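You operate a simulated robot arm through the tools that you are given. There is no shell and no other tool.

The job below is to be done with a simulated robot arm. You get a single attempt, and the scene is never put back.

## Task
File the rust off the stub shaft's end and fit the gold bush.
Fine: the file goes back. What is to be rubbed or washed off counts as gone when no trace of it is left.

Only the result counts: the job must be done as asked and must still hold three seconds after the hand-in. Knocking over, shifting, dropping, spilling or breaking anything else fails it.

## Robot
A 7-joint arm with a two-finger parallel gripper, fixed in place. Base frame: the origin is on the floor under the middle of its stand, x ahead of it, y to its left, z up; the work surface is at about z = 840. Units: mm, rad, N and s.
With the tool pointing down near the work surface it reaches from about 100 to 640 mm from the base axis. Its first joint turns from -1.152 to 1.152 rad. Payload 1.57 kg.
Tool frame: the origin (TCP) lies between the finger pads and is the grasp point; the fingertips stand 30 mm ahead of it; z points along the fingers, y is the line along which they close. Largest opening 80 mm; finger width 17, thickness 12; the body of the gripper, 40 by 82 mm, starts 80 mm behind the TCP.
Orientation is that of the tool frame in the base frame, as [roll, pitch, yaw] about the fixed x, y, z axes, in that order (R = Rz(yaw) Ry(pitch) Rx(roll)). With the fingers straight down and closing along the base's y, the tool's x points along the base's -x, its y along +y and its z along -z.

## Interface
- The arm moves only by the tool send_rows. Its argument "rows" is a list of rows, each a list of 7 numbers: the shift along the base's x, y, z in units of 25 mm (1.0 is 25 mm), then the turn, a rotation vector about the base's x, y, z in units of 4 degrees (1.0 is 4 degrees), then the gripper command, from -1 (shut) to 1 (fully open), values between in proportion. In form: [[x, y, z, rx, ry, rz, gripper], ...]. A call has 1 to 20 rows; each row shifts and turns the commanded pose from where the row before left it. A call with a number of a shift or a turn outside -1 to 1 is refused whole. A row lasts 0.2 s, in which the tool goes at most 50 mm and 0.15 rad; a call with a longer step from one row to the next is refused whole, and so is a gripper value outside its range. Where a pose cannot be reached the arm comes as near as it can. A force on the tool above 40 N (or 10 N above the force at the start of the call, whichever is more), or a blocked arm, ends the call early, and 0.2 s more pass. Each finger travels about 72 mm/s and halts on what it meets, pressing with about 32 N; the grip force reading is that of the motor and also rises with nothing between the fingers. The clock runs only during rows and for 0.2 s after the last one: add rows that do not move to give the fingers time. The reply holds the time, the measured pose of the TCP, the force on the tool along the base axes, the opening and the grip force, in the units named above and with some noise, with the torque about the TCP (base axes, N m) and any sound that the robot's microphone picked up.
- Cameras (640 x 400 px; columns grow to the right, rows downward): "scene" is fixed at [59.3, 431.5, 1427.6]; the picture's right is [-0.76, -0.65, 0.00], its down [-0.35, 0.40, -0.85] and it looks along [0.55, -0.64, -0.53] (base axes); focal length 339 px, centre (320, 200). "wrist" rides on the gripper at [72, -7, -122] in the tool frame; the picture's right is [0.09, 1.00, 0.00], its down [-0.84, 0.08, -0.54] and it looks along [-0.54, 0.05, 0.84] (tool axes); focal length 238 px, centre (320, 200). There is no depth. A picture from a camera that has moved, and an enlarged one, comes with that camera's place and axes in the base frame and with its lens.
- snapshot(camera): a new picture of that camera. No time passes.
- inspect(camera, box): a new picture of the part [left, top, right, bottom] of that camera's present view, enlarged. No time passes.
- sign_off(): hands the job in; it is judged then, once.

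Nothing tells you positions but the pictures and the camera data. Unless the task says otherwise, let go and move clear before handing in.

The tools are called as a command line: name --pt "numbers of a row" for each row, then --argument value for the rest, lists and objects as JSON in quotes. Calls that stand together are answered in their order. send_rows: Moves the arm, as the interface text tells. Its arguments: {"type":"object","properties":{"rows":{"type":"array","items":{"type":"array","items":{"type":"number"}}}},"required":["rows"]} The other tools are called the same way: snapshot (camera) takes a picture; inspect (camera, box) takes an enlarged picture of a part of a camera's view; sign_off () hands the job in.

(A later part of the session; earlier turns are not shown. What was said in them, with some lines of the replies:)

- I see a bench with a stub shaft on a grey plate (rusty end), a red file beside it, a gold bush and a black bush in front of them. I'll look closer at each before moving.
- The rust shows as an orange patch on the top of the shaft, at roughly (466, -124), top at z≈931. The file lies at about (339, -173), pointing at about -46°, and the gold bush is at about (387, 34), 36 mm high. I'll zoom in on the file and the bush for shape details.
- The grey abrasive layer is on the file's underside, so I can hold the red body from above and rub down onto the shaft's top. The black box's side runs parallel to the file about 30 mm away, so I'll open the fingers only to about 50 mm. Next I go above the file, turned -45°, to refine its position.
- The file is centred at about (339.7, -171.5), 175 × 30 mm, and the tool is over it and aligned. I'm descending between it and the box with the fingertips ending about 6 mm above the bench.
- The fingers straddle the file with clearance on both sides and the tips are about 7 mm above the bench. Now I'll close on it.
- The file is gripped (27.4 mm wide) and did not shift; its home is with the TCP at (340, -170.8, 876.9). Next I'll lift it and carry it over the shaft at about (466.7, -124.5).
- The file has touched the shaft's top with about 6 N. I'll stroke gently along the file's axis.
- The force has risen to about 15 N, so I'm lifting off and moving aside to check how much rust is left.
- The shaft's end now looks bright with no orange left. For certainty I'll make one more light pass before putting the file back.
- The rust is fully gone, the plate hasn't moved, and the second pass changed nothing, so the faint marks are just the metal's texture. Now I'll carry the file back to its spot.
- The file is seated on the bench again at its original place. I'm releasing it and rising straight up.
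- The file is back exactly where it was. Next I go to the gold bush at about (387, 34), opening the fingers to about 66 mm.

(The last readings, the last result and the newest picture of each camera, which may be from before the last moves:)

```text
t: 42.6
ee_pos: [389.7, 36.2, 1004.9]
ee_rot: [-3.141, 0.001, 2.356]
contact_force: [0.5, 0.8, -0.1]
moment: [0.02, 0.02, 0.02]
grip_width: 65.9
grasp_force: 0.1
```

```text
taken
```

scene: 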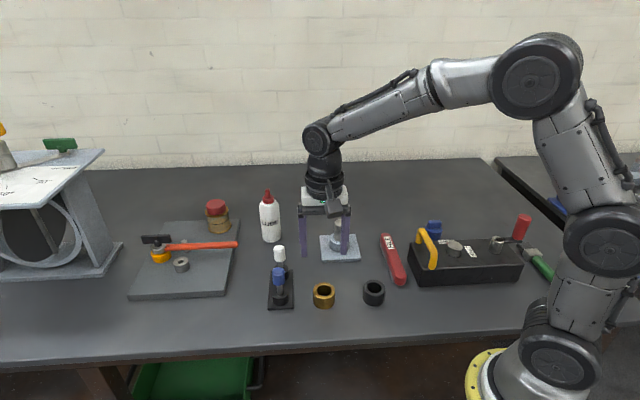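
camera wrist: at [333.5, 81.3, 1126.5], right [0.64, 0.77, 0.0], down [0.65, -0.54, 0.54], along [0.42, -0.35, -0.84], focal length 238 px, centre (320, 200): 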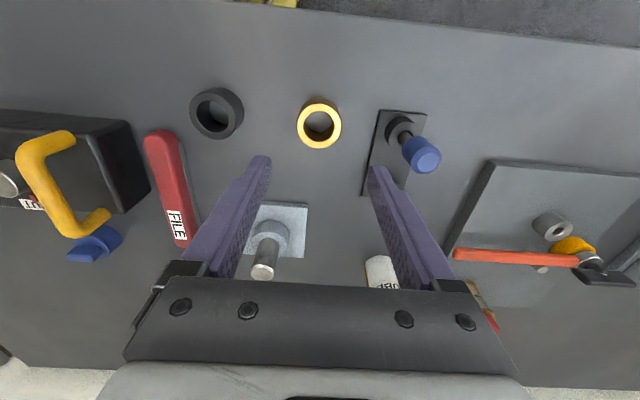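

inspect --camera "wrist" --box '[280, 85, 360, 165]'

inspect --camera "wrist" --box '[230, 190, 320, 290]'

```text
5.00 times, centred on (320, 125) of wrist
camera zoom: at [333.5, 81.3, 1126.5], right [0.64, 0.77, 0.0], down [0.65, -0.54, 0.54], along [0.42, -0.35, -0.84], focal length 1192 px, centre (320, 575)
```

zoom: 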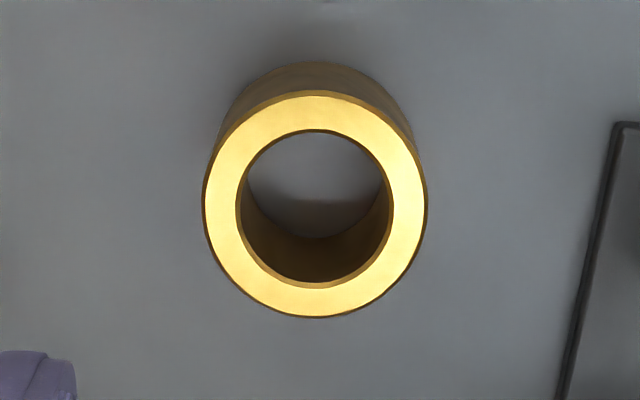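

```text
4.00 times, centred on (275, 240) of wrist
camera zoom: at [333.5, 81.3, 1126.5], right [0.64, 0.77, 0.0], down [0.65, -0.54, 0.54], along [0.42, -0.35, -0.84], focal length 953 px, centre (500, 40)
```

zoom: 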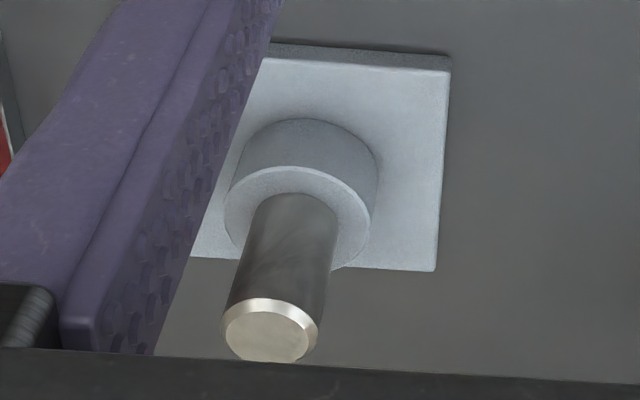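

send_rows --pt "-0.096 -0.01 -0.8 0 0 0 0.65" --pt "0 0 -0.8 0 0 0 0.65" --pt "0 0 -0.8 0 0 0 0.65" --pt "0 0 -0.6 0 0 0 0.65" --pt "0 0 -0.3 0 0 0 0.65" --pt "0 0 0 0 0 0 0.65" --pt "0 0 0 0 0 0 0.65"

snapshot --camera "wrist"

inspect --camera "scene" --box '[265, 215, 385, 325]'

```text
t: 44.2
ee_pos: [387.0, 36.2, 920.5]
ee_rot: [-3.141, 0.0, 2.355]
contact_force: [0.9, 0.3, -0.2]
moment: [-0.01, 0.02, -0.02]
grip_width: 66.1
grasp_force: 0.1
```

```text
taken
camera wrist: at [330.5, 81.0, 1043.4], right [0.64, 0.77, 0.0], down [0.65, -0.54, 0.54], along [0.42, -0.35, -0.84], focal length 238 px, centre (320, 200)
```

wrist: 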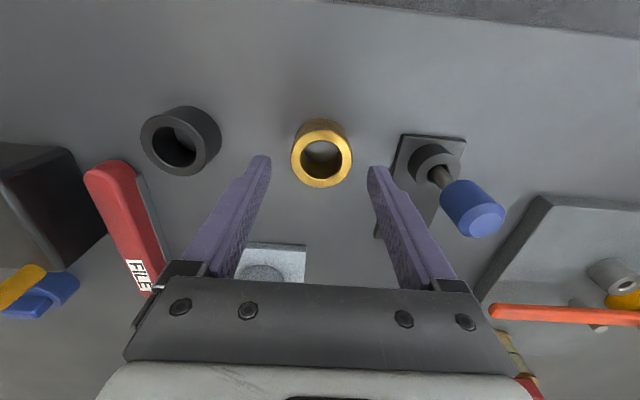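

```text
3.64 times, centred on (325, 270) of scene
camera zoom: at [59.3, 431.5, 1427.6], right [-0.76, -0.65, 0.0], down [-0.35, 0.4, -0.85], along [0.55, -0.64, -0.53], focal length 1233 px, centre (302, -54)
```

zoom: 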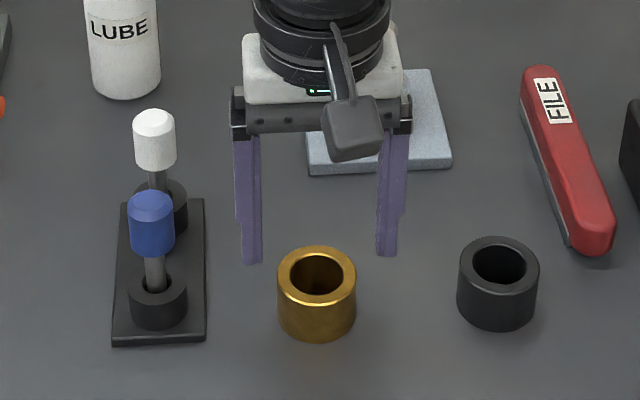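

inspect --camera "wrist" --box '[280, 105, 360, 200]'

```text
4.21 times, centred on (320, 152) of wrist
camera zoom: at [330.5, 81.0, 1043.4], right [0.64, 0.77, 0.0], down [0.65, -0.54, 0.54], along [0.42, -0.35, -0.84], focal length 1004 px, centre (320, 400)
```

zoom: 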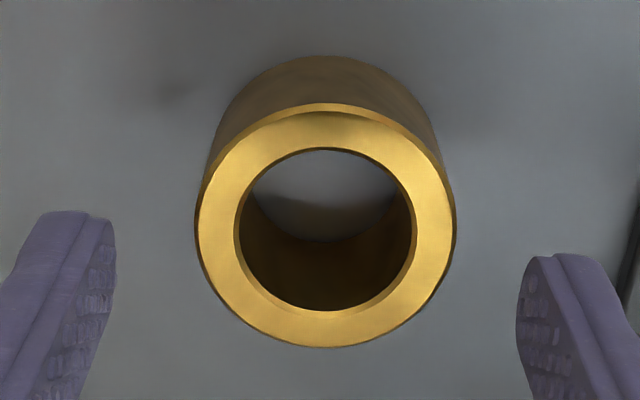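

The bush is centred under the tool within about a millimetre, so I'll descend around it and close.

send_rows --pt "-0.01 0.02 -0.6 0 0 0 0.65" --pt "0 0 -0.6 0 0 0 0.65" --pt "0 0 -0.3 0 0 0 0.65" --pt "0 0 -0.156 0 0 0 0.65" --pt "0 0 0 0 0 0 0.65" --pt "0 0 0 0 0 0 0.65"

snapshot --camera "wrist"

inspect --camera "scene" --box '[265, 215, 385, 325]'

```text
t: 45.6
ee_pos: [385.9, 36.0, 879.8]
ee_rot: [3.141, -0.002, 2.358]
contact_force: [-1.1, -0.5, 0.5]
moment: [0.0, -0.01, 0.0]
grip_width: 66.2
grasp_force: 0.0
```

```text
taken
camera wrist: at [330.3, 81.4, 1001.9], right [0.64, 0.77, 0.0], down [0.65, -0.54, 0.54], along [0.42, -0.35, -0.84], focal length 238 px, centre (320, 200)
```

wrist: 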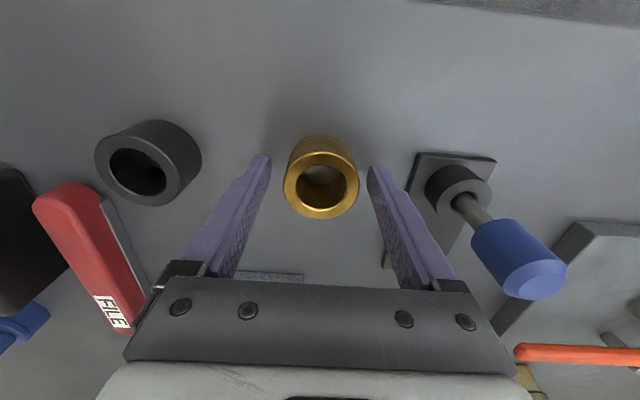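

```text
3.64 times, centred on (325, 270) of scene
camera zoom: at [59.3, 431.5, 1427.6], right [-0.76, -0.65, 0.0], down [-0.35, 0.4, -0.85], along [0.55, -0.64, -0.53], focal length 1233 px, centre (302, -54)
```

zoom: 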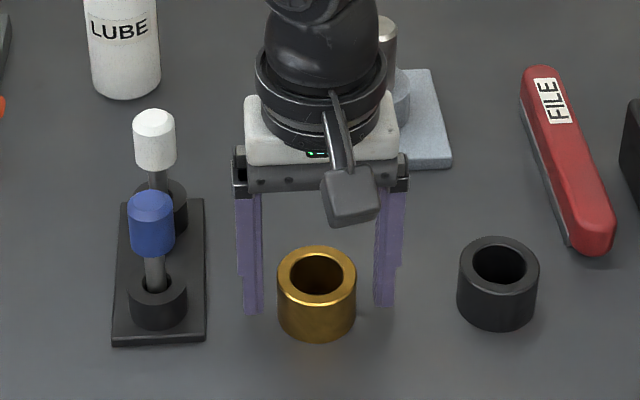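

send_rows --pt "0 0 0 0 0 0 -1" --pt "0 0 0 0 0 0 -1" --pt "0 0 0 0 0 0 -1" --pt "0 0 0 0 0 0 -1"

snapshot --camera "wrist"

inspect --camera "wrist" --box '[270, 120, 370, 230]'

```text
t: 46.6
ee_pos: [386.7, 34.9, 879.5]
ee_rot: [-3.141, -0.001, 2.358]
contact_force: [0.5, -0.7, 0.6]
moment: [-0.13, 0.0, -0.02]
grip_width: 47.2
grasp_force: 31.7
```

```text
taken
camera wrist: at [330.4, 81.3, 1002.0], right [0.64, 0.77, 0.0], down [0.65, -0.54, 0.54], along [0.42, -0.35, -0.84], focal length 238 px, centre (320, 200)
```

wrist: 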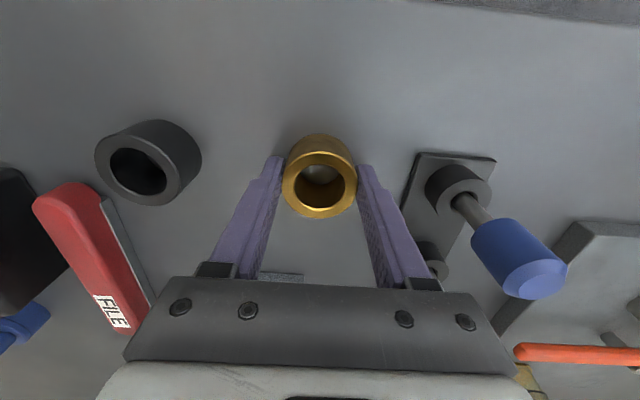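

```text
3.64 times, centred on (320, 175) of wrist
camera zoom: at [330.4, 81.3, 1002.0], right [0.64, 0.77, 0.0], down [0.65, -0.54, 0.54], along [0.42, -0.35, -0.84], focal length 867 px, centre (320, 291)
```

zoom: 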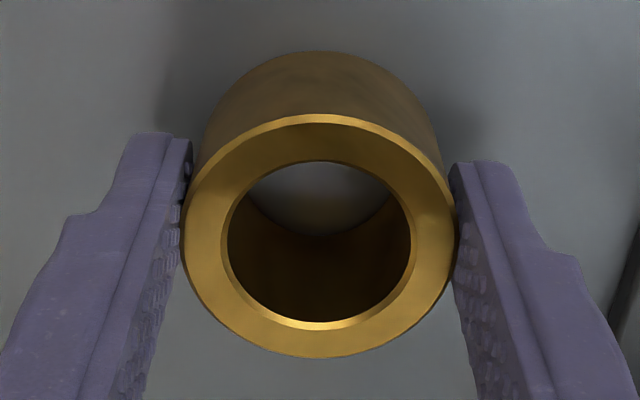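

The bush is held firmly (47.2 mm). I'll lift it and carry it above the shaft, then measure the remaining offset with the scene camera.

send_rows --pt "0 0 0.4 0 0 0 -1" --pt "0 0 0.8 0 0 0 -1" --pt "0 0 1 0 0 0 -1" --pt "0 0 1 0 0 0 -1" --pt "0 0 1 0 0 0 -1" --pt "0 0 0.8 0 0 0 -1" --pt "0.408 -0.7965 0 0 0 0 -1" --pt "0.408 -0.7965 0 0 0 0 -1" --pt "0.408 -0.7965 0 0 0 0 -1" --pt "0.408 -0.7965 0 0 0 0 -1" --pt "0.408 -0.7965 0 0 0 0 -1" --pt "0.408 -0.7965 0 0 0 0 -1" --pt "0.408 -0.7965 0 0 0 0 -1" --pt "0.408 -0.7965 0 0 0 0 -1" --pt "0 0 0 0 0 0 -1" --pt "0 0 0 0 0 0 -1"

snapshot --camera "wrist"

snapshot --camera "scene"

inspect --camera "scene" --box '[310, 175, 370, 235]'

```text
t: 50.0
ee_pos: [468.0, -123.5, 1005.5]
ee_rot: [3.139, 0.0, 2.357]
contact_force: [0.5, -0.4, -2.9]
moment: [0.04, 0.01, 0.0]
grip_width: 47.1
grasp_force: 31.7
```

```text
taken
camera wrist: at [411.8, -78.2, 1127.4], right [0.64, 0.77, 0.0], down [0.65, -0.54, 0.54], along [0.42, -0.35, -0.84], focal length 238 px, centre (320, 200)
```

wrist: 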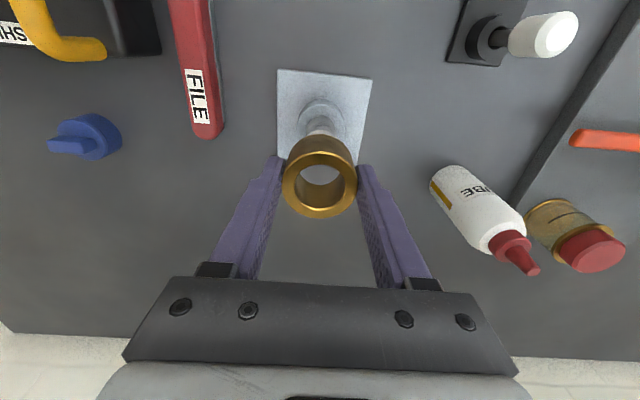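

```text
taken
```

scene: 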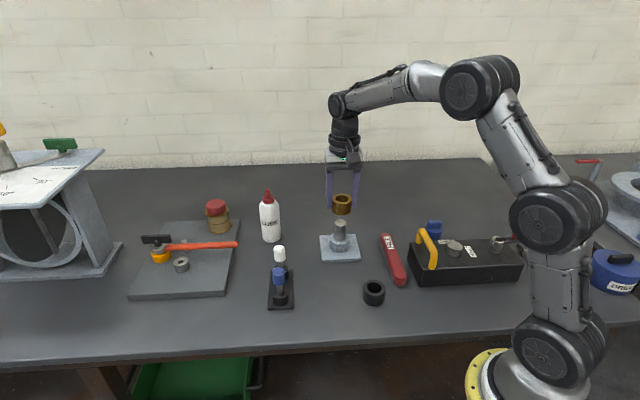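

```text
6.67 times, centred on (340, 205) of scene
camera zoom: at [59.4, 431.5, 1427.6], right [-0.76, -0.65, 0.0], down [-0.35, 0.4, -0.85], along [0.55, -0.64, -0.53], focal length 2260 px, centre (187, 167)
```

zoom: 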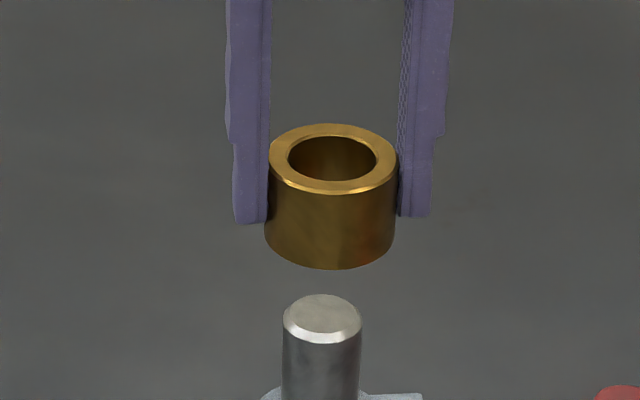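

inspect --camera "scene" --box '[325, 190, 357, 210]'

inspect --camera "scene" --box '[325, 213, 357, 233]'

```text
16.00 times, centred on (341, 200) of scene
camera zoom: at [59.4, 431.5, 1427.6], right [-0.76, -0.65, 0.0], down [-0.35, 0.4, -0.85], along [0.55, -0.64, -0.53], focal length 5425 px, centre (-16, 200)
```

zoom: 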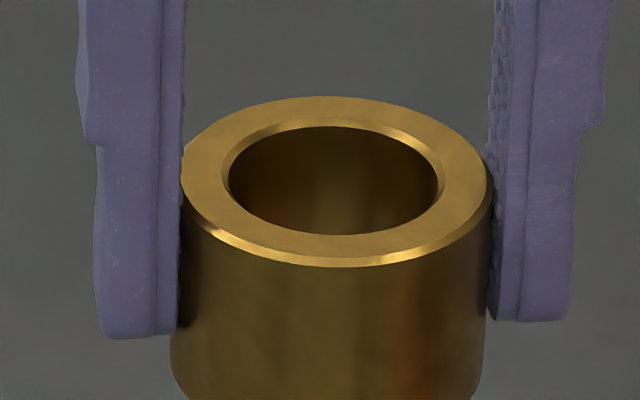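

```text
16.00 times, centred on (341, 223) of scene
camera zoom: at [59.4, 431.5, 1427.6], right [-0.76, -0.65, 0.0], down [-0.35, 0.4, -0.85], along [0.55, -0.64, -0.53], focal length 5425 px, centre (-16, -168)
```

zoom: 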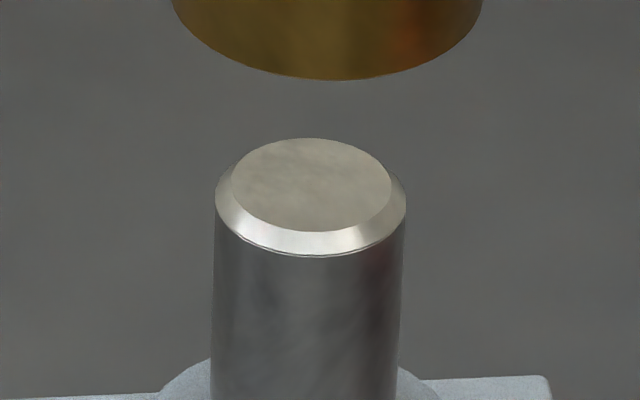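

Measured in the scene view, the bush sits about 2 mm short of the shaft's axis. I'm correcting by (+1.9, -0.5) mm and lowering until the bush is a few mm above the shaft end.

send_rows --pt "0.076 -0.02 -0.4 0 0 0 -1" --pt "0 0 -0.4 0 0 0 -1" --pt "0 0 -0.3 0 0 0 -1" --pt "0 0 -0.1 0 0 0 -1" --pt "0 0 0 0 0 0 -1" --pt "0 0 0 0 0 0 -1"

inspect --camera "scene" --box '[320, 195, 360, 235]'

inspect --camera "wrist" --box '[270, 100, 370, 230]'

```text
t: 51.4
ee_pos: [470.6, -122.7, 975.3]
ee_rot: [-3.141, 0.0, 2.357]
contact_force: [-0.2, 0.7, -2.3]
moment: [-0.01, -0.02, 0.01]
grip_width: 47.0
grasp_force: 32.2
```

```text
10.00 times, centred on (340, 215) of scene
camera zoom: at [59.4, 431.5, 1427.6], right [-0.76, -0.65, 0.0], down [-0.35, 0.4, -0.85], along [0.55, -0.64, -0.53], focal length 3391 px, centre (120, 50)
```

zoom: 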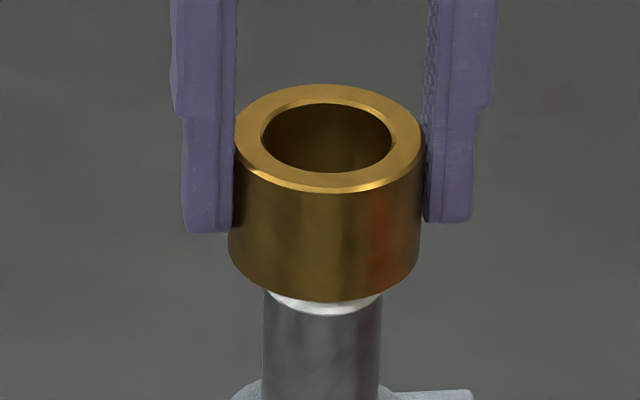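

```text
3.08 times, centred on (320, 165) of wrist
camera zoom: at [414.0, -78.4, 1097.5], right [0.64, 0.77, 0.0], down [0.65, -0.54, 0.54], along [0.42, -0.35, -0.84], focal length 733 px, centre (320, 308)
```

zoom: 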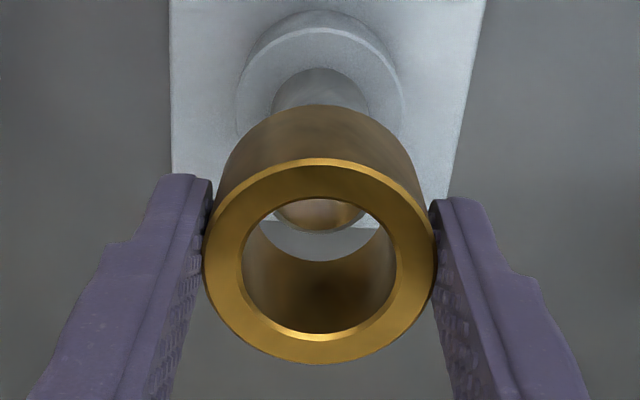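

inspect --camera "wrist" --box '[298, 155, 342, 195]'

inspect --camera "scene" --box '[325, 212, 357, 232]'

inspect --camera "wrist" --box '[290, 95, 350, 140]'

```text
10.00 times, centred on (320, 175) of wrist
camera zoom: at [414.0, -78.4, 1097.5], right [0.64, 0.77, 0.0], down [0.65, -0.54, 0.54], along [0.42, -0.35, -0.84], focal length 2384 px, centre (320, 450)
```

zoom: 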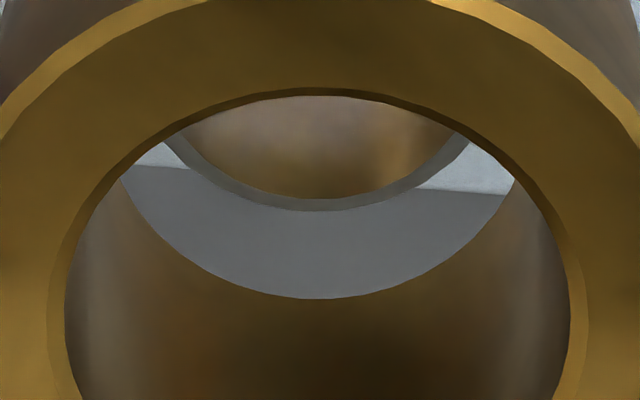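

```text
16.00 times, centred on (341, 222) of scene
camera zoom: at [59.4, 431.5, 1427.6], right [-0.76, -0.65, 0.0], down [-0.35, 0.4, -0.85], along [0.55, -0.64, -0.53], focal length 5425 px, centre (-16, -152)
```

zoom: 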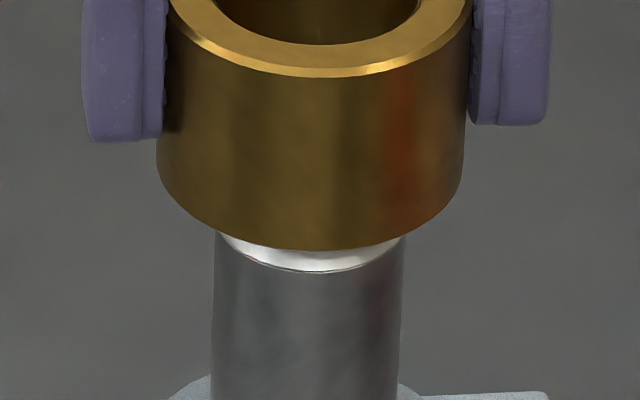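

```text
8.89 times, centred on (320, 118) of wrist
camera zoom: at [414.0, -78.4, 1097.5], right [0.64, 0.77, 0.0], down [0.65, -0.54, 0.54], along [0.42, -0.35, -0.84], focal length 2119 px, centre (320, 933)
```

zoom: 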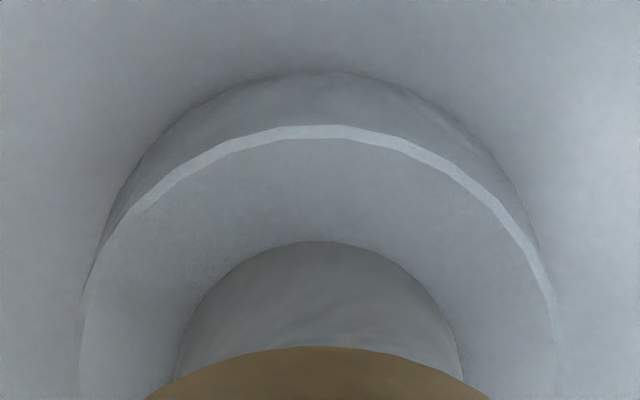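

From the bore view and the scene view, the bush is about 1.6 mm too far forward and a hair too far left. I'm shifting it by (-1.2, +1.05) mm and lowering it slowly onto the shaft's chamfer while watching the forces.

send_rows --pt "-0.048 0.042 0 0 0 0 -1" --pt "0 0 -0.08 0 0 0 -1" --pt "0 0 -0.08 0 0 0 -1" --pt "0 0 -0.04 0 0 0 -1" --pt "0 0 0 0 0 0 -1"

inspect --camera "scene" --box '[325, 212, 357, 232]'

inspect --camera "wrist" --box '[298, 155, 342, 195]'

```text
t: 52.6
ee_pos: [468.3, -123.1, 970.6]
ee_rot: [-3.141, -0.002, 2.356]
contact_force: [-0.3, -0.1, -3.2]
moment: [-0.02, 0.0, -0.03]
grip_width: 47.2
grasp_force: 31.5
```

```text
16.00 times, centred on (341, 222) of scene
camera zoom: at [59.4, 431.5, 1427.6], right [-0.76, -0.65, 0.0], down [-0.35, 0.4, -0.85], along [0.55, -0.64, -0.53], focal length 5425 px, centre (-16, -152)
```

zoom: 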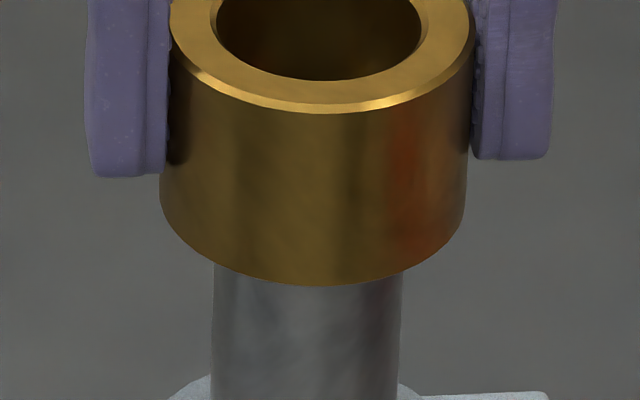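

```text
10.00 times, centred on (320, 175) of wrist
camera zoom: at [412.6, -77.4, 1092.2], right [0.64, 0.77, 0.0], down [0.65, -0.54, 0.54], along [0.42, -0.35, -0.84], focal length 2384 px, centre (320, 450)
```

zoom: 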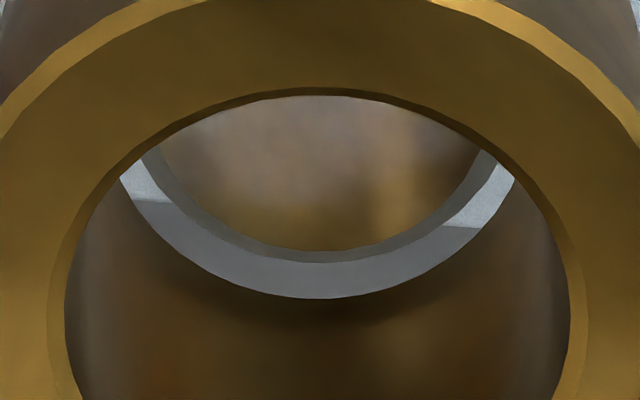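

The bush's bottom is level with the shaft's end and almost concentric, about 0.4 mm off. I'll make a small correction and feed it down gradually.

send_rows --pt "-0.013 0.013 0 0 0 0 -1" --pt "0 0 -0.04 0 0 0 -1" --pt "0 0 -0.04 0 0 0 -1" --pt "0 0 -0.04 0 0 0 -1" --pt "0 0 0 0 0 0 -1"

inspect --camera "wrist" --box '[298, 155, 342, 195]'

```text
t: 53.8
ee_pos: [468.7, -121.1, 966.9]
ee_rot: [3.141, 0.0, 2.356]
contact_force: [0.5, 0.2, -3.2]
moment: [0.02, 0.0, 0.01]
grip_width: 47.1
grasp_force: 31.7
```

```text
10.00 times, centred on (320, 175) of wrist
camera zoom: at [412.2, -76.8, 1089.0], right [0.64, 0.77, 0.0], down [0.65, -0.54, 0.54], along [0.42, -0.35, -0.84], focal length 2384 px, centre (320, 450)
```

zoom: 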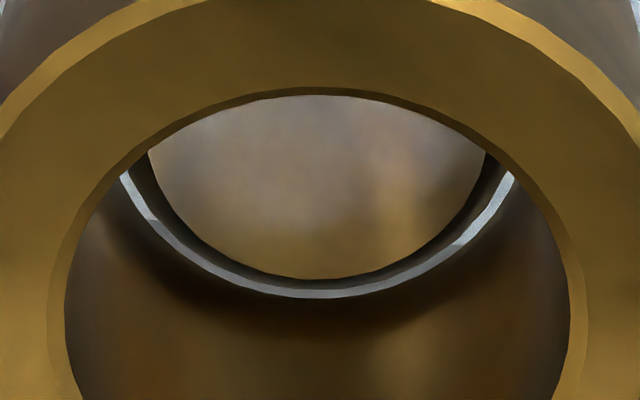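

send_rows --pt "0 0 -0.04 0 0 0 -1" --pt "0 0 -0.04 0 0 0 -1" --pt "0 0 -0.04 0 0 0 -1" --pt "0 0 0 0 0 0 -1"

inspect --camera "wrist" --box '[298, 155, 342, 195]'

```text
t: 54.8
ee_pos: [467.8, -120.9, 964.2]
ee_rot: [-3.141, 0.001, 2.355]
contact_force: [-1.1, 0.0, -2.5]
moment: [-0.01, 0.01, -0.02]
grip_width: 47.3
grasp_force: 31.9
```

```text
10.00 times, centred on (320, 175) of wrist
camera zoom: at [412.4, -76.8, 1086.1], right [0.64, 0.77, 0.0], down [0.65, -0.54, 0.54], along [0.42, -0.35, -0.84], focal length 2384 px, centre (320, 450)
```

zoom: 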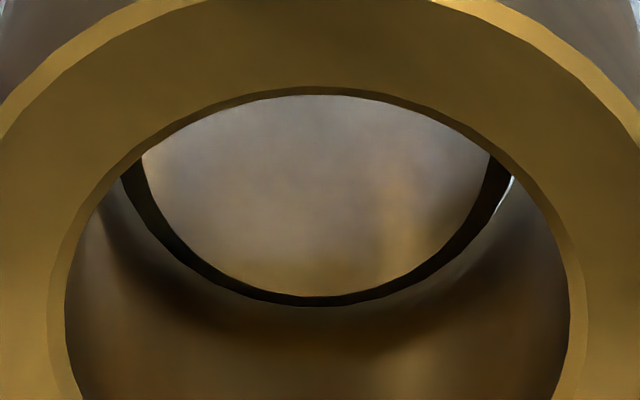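

The bush has passed the shaft's chamfer with no side force. I'll keep lowering it.

send_rows --pt "0 0 -0.06 0 0 0 -1" --pt "0 0 -0.06 0 0 0 -1" --pt "0 0 -0.06 0 0 0 -1" --pt "0 0 -0.06 0 0 0 -1" --pt "0 0 0 0 0 0 -1"

inspect --camera "scene" --box '[315, 200, 367, 240]'

inspect --camera "wrist" --box '[298, 155, 342, 195]'

```text
t: 56.0
ee_pos: [468.5, -122.0, 958.2]
ee_rot: [-3.141, 0.001, 2.355]
contact_force: [-0.6, 0.7, -2.4]
moment: [-0.04, 0.02, -0.01]
grip_width: 47.2
grasp_force: 32.1
```

```text
10.00 times, centred on (341, 220) of scene
camera zoom: at [59.4, 431.5, 1427.6], right [-0.76, -0.65, 0.0], down [-0.35, 0.4, -0.85], along [0.55, -0.64, -0.53], focal length 3391 px, centre (110, 0)
```

zoom: 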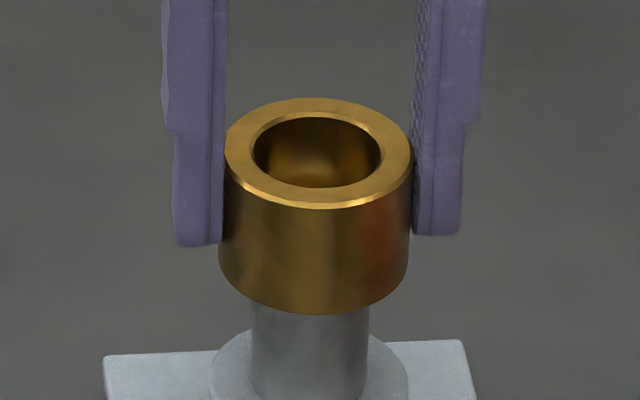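

```text
10.00 times, centred on (320, 175) of wrist
camera zoom: at [412.3, -77.0, 1080.0], right [0.64, 0.77, 0.0], down [0.65, -0.54, 0.54], along [0.42, -0.35, -0.84], focal length 2384 px, centre (320, 450)
```

zoom: 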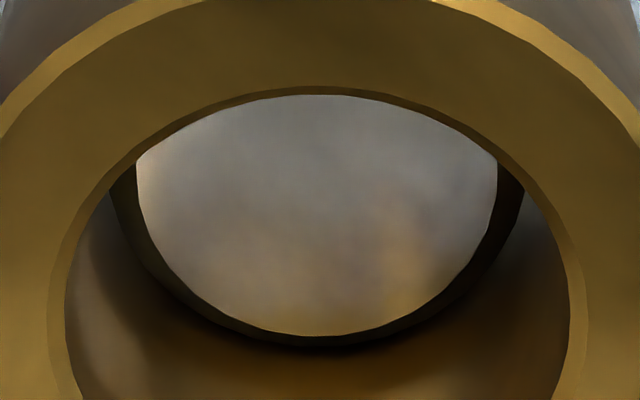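

send_rows --pt "0 0 -0.1 0 0 0 -1" --pt "0 0 -0.1 0 0 0 -1" --pt "0 0 -0.1 0 0 0 -1" --pt "0 0 -0.1 0 0 0 -1" --pt "0 0 -0.1 0 0 0 -1" --pt "0 0 -0.1 0 0 0 -1" --pt "0 0 0 0 0 0 -1"

inspect --camera "scene" --box '[315, 205, 367, 245]'

```text
t: 57.6
ee_pos: [468.9, -122.1, 942.6]
ee_rot: [3.141, 0.0, 2.356]
contact_force: [-0.3, -0.1, -2.6]
moment: [-0.03, -0.03, -0.01]
grip_width: 47.0
grasp_force: 32.0
```

```text
10.00 times, centred on (341, 225) of scene
camera zoom: at [59.4, 431.5, 1427.6], right [-0.76, -0.65, 0.0], down [-0.35, 0.4, -0.85], along [0.55, -0.64, -0.53], focal length 3391 px, centre (110, -50)
```

zoom: 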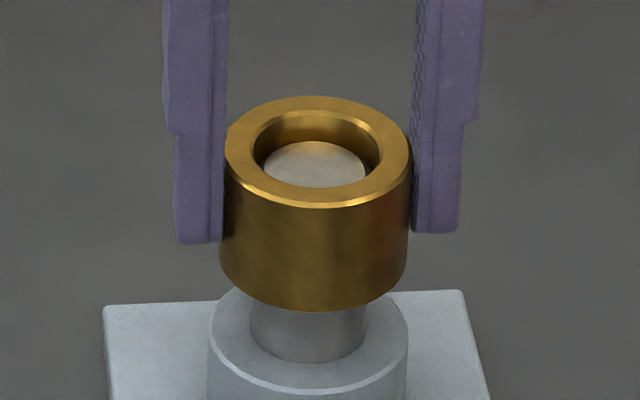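

send_rows --pt "0 0 -0.1 0 0 0 -1" --pt "0 0 -0.1 0 0 0 -1" --pt "0 0 -0.1 0 0 0 -1" --pt "0 0 -0.1 0 0 0 -1" --pt "0 0 -0.1 0 0 0 -1" --pt "0 0 -0.1 0 0 0 -1" --pt "0 0 -0.08 0 0 0 -1" --pt "0 0 0 0 0 0 -1"

inspect --camera "scene" --box '[315, 210, 367, 250]'

```text
t: 59.4
ee_pos: [469.9, -122.3, 924.7]
ee_rot: [3.141, 0.0, 2.356]
contact_force: [0.6, 0.6, -3.5]
moment: [-0.04, -0.01, 0.02]
grip_width: 47.1
grasp_force: 32.3
```

```text
10.00 times, centred on (341, 230) of scene
camera zoom: at [59.4, 431.5, 1427.6], right [-0.76, -0.65, 0.0], down [-0.35, 0.4, -0.85], along [0.55, -0.64, -0.53], focal length 3391 px, centre (110, -100)
```

zoom: 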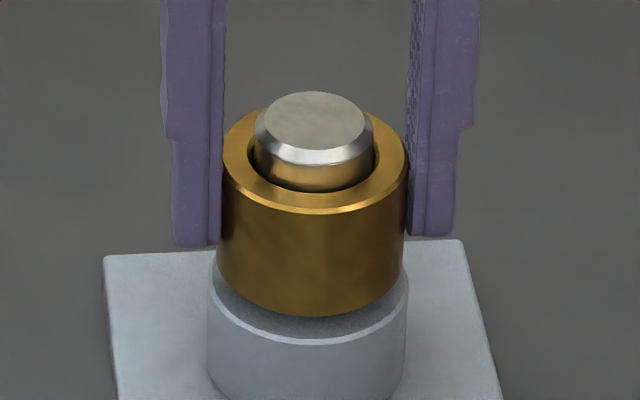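

send_rows --pt "0 0 -0.04 0 0 0 -1" --pt "0 0 -0.04 0 0 0 -1" --pt "0 0 -0.04 0 0 0 -1" --pt "0 0 0 0 0 0 -1"

inspect --camera "scene" --box '[315, 210, 367, 250]'

```text
t: 60.4
ee_pos: [468.5, -121.9, 922.5]
ee_rot: [-3.14, -0.001, 2.356]
contact_force: [-0.1, 0.6, -2.2]
moment: [0.0, -0.01, -0.01]
grip_width: 47.2
grasp_force: 32.3
```

```text
10.00 times, centred on (341, 230) of scene
camera zoom: at [59.4, 431.5, 1427.6], right [-0.76, -0.65, 0.0], down [-0.35, 0.4, -0.85], along [0.55, -0.64, -0.53], focal length 3391 px, centre (110, -100)
```

zoom: 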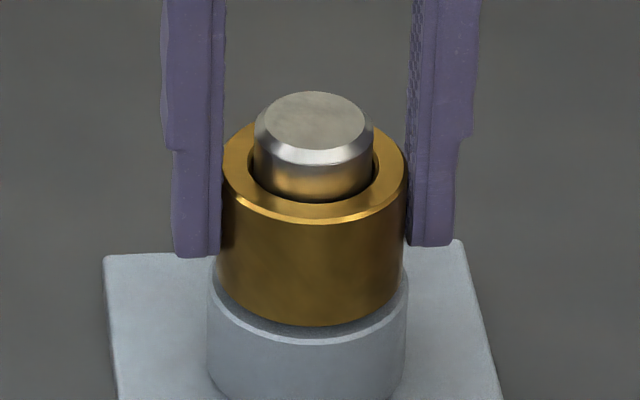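

send_rows --pt "0 0 -0.03 0 0 0 -1" --pt "0 0 -0.03 0 0 0 -1" --pt "0 0 0 0 0 0 -1"

```text
t: 61.2
ee_pos: [468.9, -122.0, 921.8]
ee_rot: [-3.14, 0.0, 2.356]
contact_force: [-0.6, 0.1, -3.1]
moment: [-0.01, -0.01, 0.04]
grip_width: 47.2
grasp_force: 31.9
```

send_rows --pt "0 0 -0.03 0 0 0 -1" --pt "0 0 -0.03 0 0 0 -1" --pt "0 0 0 0 0 0 -1"

inspect --camera "scene" --box '[325, 230, 357, 250]'

```text
t: 62.0
ee_pos: [468.9, -122.0, 918.6]
ee_rot: [3.14, 0.001, 2.356]
contact_force: [0.5, 0.6, 0.7]
moment: [0.01, 0.05, -0.01]
grip_width: 47.1
grasp_force: 32.1
```

```text
16.00 times, centred on (341, 240) of scene
camera zoom: at [59.3, 431.5, 1427.6], right [-0.76, -0.65, 0.0], down [-0.35, 0.4, -0.85], along [0.55, -0.64, -0.53], focal length 5425 px, centre (-16, -440)
```

zoom: 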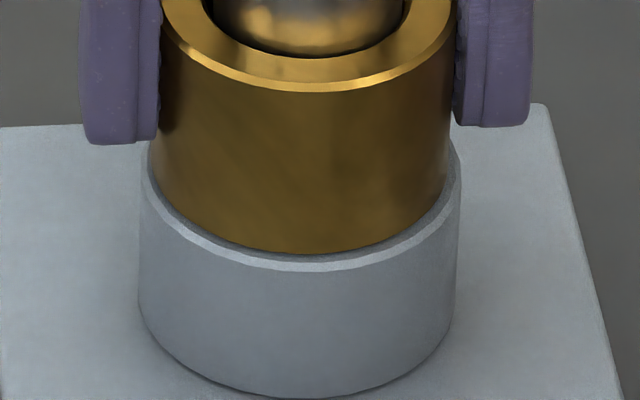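

send_rows --pt "0 0 -0.02 0 0 0 -1" --pt "0 0 0 0 0 0 -1"

inspect --camera "scene" --box '[325, 230, 357, 250]'

```text
t: 62.6
ee_pos: [470.5, -122.5, 919.9]
ee_rot: [3.141, -0.001, 2.357]
contact_force: [-0.8, 0.3, 5.2]
moment: [0.01, 0.23, 0.02]
grip_width: 47.1
grasp_force: 31.9
```

```text
16.00 times, centred on (341, 240) of scene
camera zoom: at [59.2, 431.5, 1427.6], right [-0.76, -0.65, 0.0], down [-0.35, 0.4, -0.85], along [0.55, -0.64, -0.53], focal length 5425 px, centre (-16, -440)
```

zoom: 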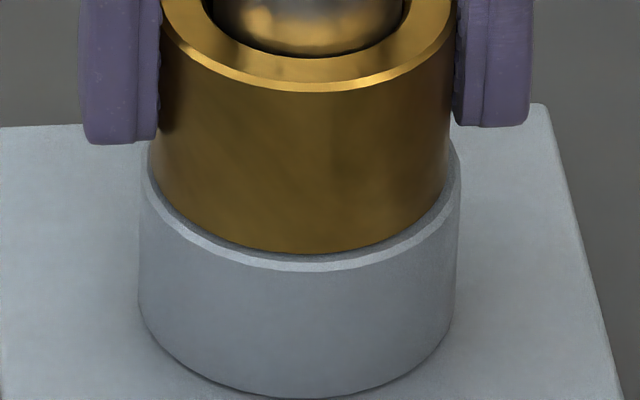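

The bush is seated on the shaft's collar (about 8 N of contact). I'll release and back straight up.

send_rows --pt "0 0 0.02 0 0 0 -1" --pt "0 0 0 0 0 0 0.65" --pt "0 0 0 0 0 0 0.65" --pt "0 0 0 0 0 0 0.65" --pt "0 0 0 0 0 0 0.65" --pt "0 0 0.2 0 0 0 0.65" --pt "0 0 0.5 0 0 0 0.65" --pt "0 0 1 0 0 0 0.65" --pt "0 0 1 0 0 0 0.65" --pt "0 0 1 0 0 0 0.65" --pt "0 0 1 0 0 0 0.65" --pt "0 0 0 0 0 0 0.65" --pt "0 0 0 0 0 0 0.65"

snapshot --camera "wrist"

snapshot --camera "scene"

inspect --camera "scene" --box '[300, 200, 420, 275]'

```text
t: 65.4
ee_pos: [468.0, -122.2, 1036.6]
ee_rot: [3.142, 0.0, 2.357]
contact_force: [-0.8, 0.1, 0.2]
moment: [0.02, -0.02, 0.01]
grip_width: 65.5
grasp_force: 0.0
```

```text
taken
camera wrist: at [412.3, -76.5, 1158.8], right [0.64, 0.77, 0.0], down [0.65, -0.54, 0.54], along [0.42, -0.35, -0.84], focal length 238 px, centre (320, 200)
```

wrist: 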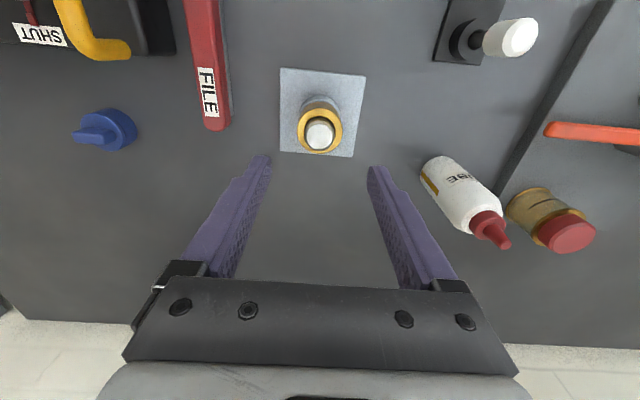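

```text
taken
```

scene: 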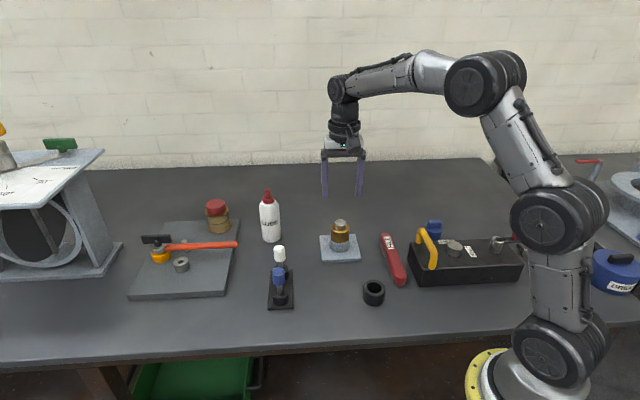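

```text
5.33 times, centred on (360, 238) of scene
camera zoom: at [59.3, 431.5, 1427.6], right [-0.76, -0.65, 0.0], down [-0.35, 0.4, -0.85], along [0.55, -0.64, -0.53], focal length 1808 px, centre (107, 0)
```

zoom: 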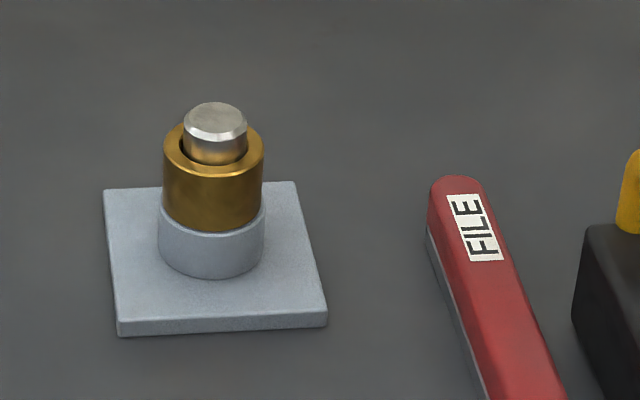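

inspect --camera "wrist" --box '[290, 95, 350, 165]'

inspect --camera "scene" --box '[325, 212, 357, 250]'

```text
5.71 times, centred on (320, 130) of wrist
camera zoom: at [412.3, -76.5, 1158.8], right [0.64, 0.77, 0.0], down [0.65, -0.54, 0.54], along [0.42, -0.35, -0.84], focal length 1362 px, centre (320, 600)
```

zoom: 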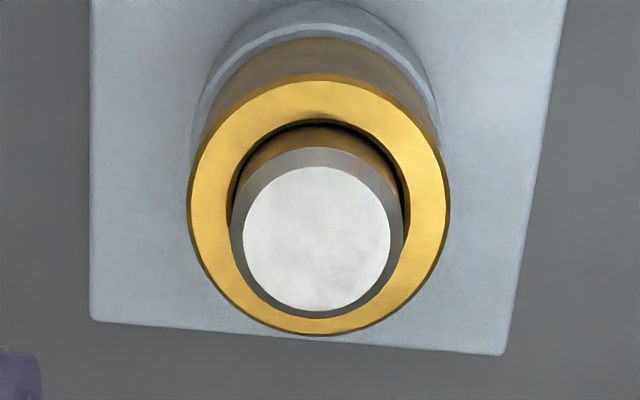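

```text
10.53 times, centred on (341, 231) of scene
camera zoom: at [59.3, 431.5, 1427.6], right [-0.76, -0.65, 0.0], down [-0.35, 0.4, -0.85], along [0.55, -0.64, -0.53], focal length 3569 px, centre (99, -126)
```

zoom: 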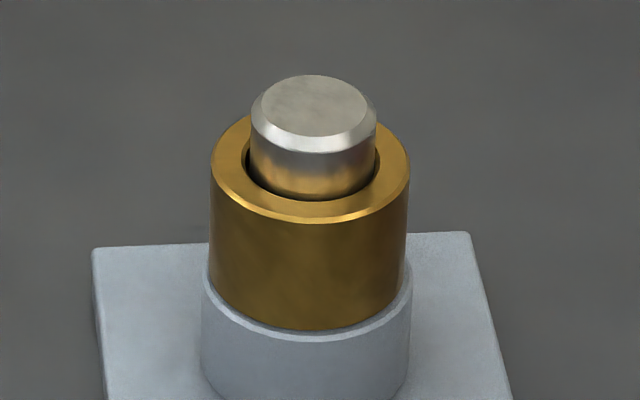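

The shaft's end is clean and bright, and the gold bush sits fully down on the collar. The file is back in its original spot, nothing else has moved, and the gripper is open and well clear. I'm handing the job in.

sign_off

```text
The job is handed in.
```

The job is finished and handed in; I haven't seen the verdict.

- **Rust:** I filed the end of the shaft in two passes. The close-up pictures show bright metal with no orange left.
- **Gold bush:** it went onto the shaft without jamming and sits all the way down on the collar. I let go of it and it stayed put.
- **File:** it is back where it was; before and after pictures match to within a pixel or two.
- **Everything else:** the base plate and the other items look unmoved in the final pictures. The gripper is open and clear above the shaft.
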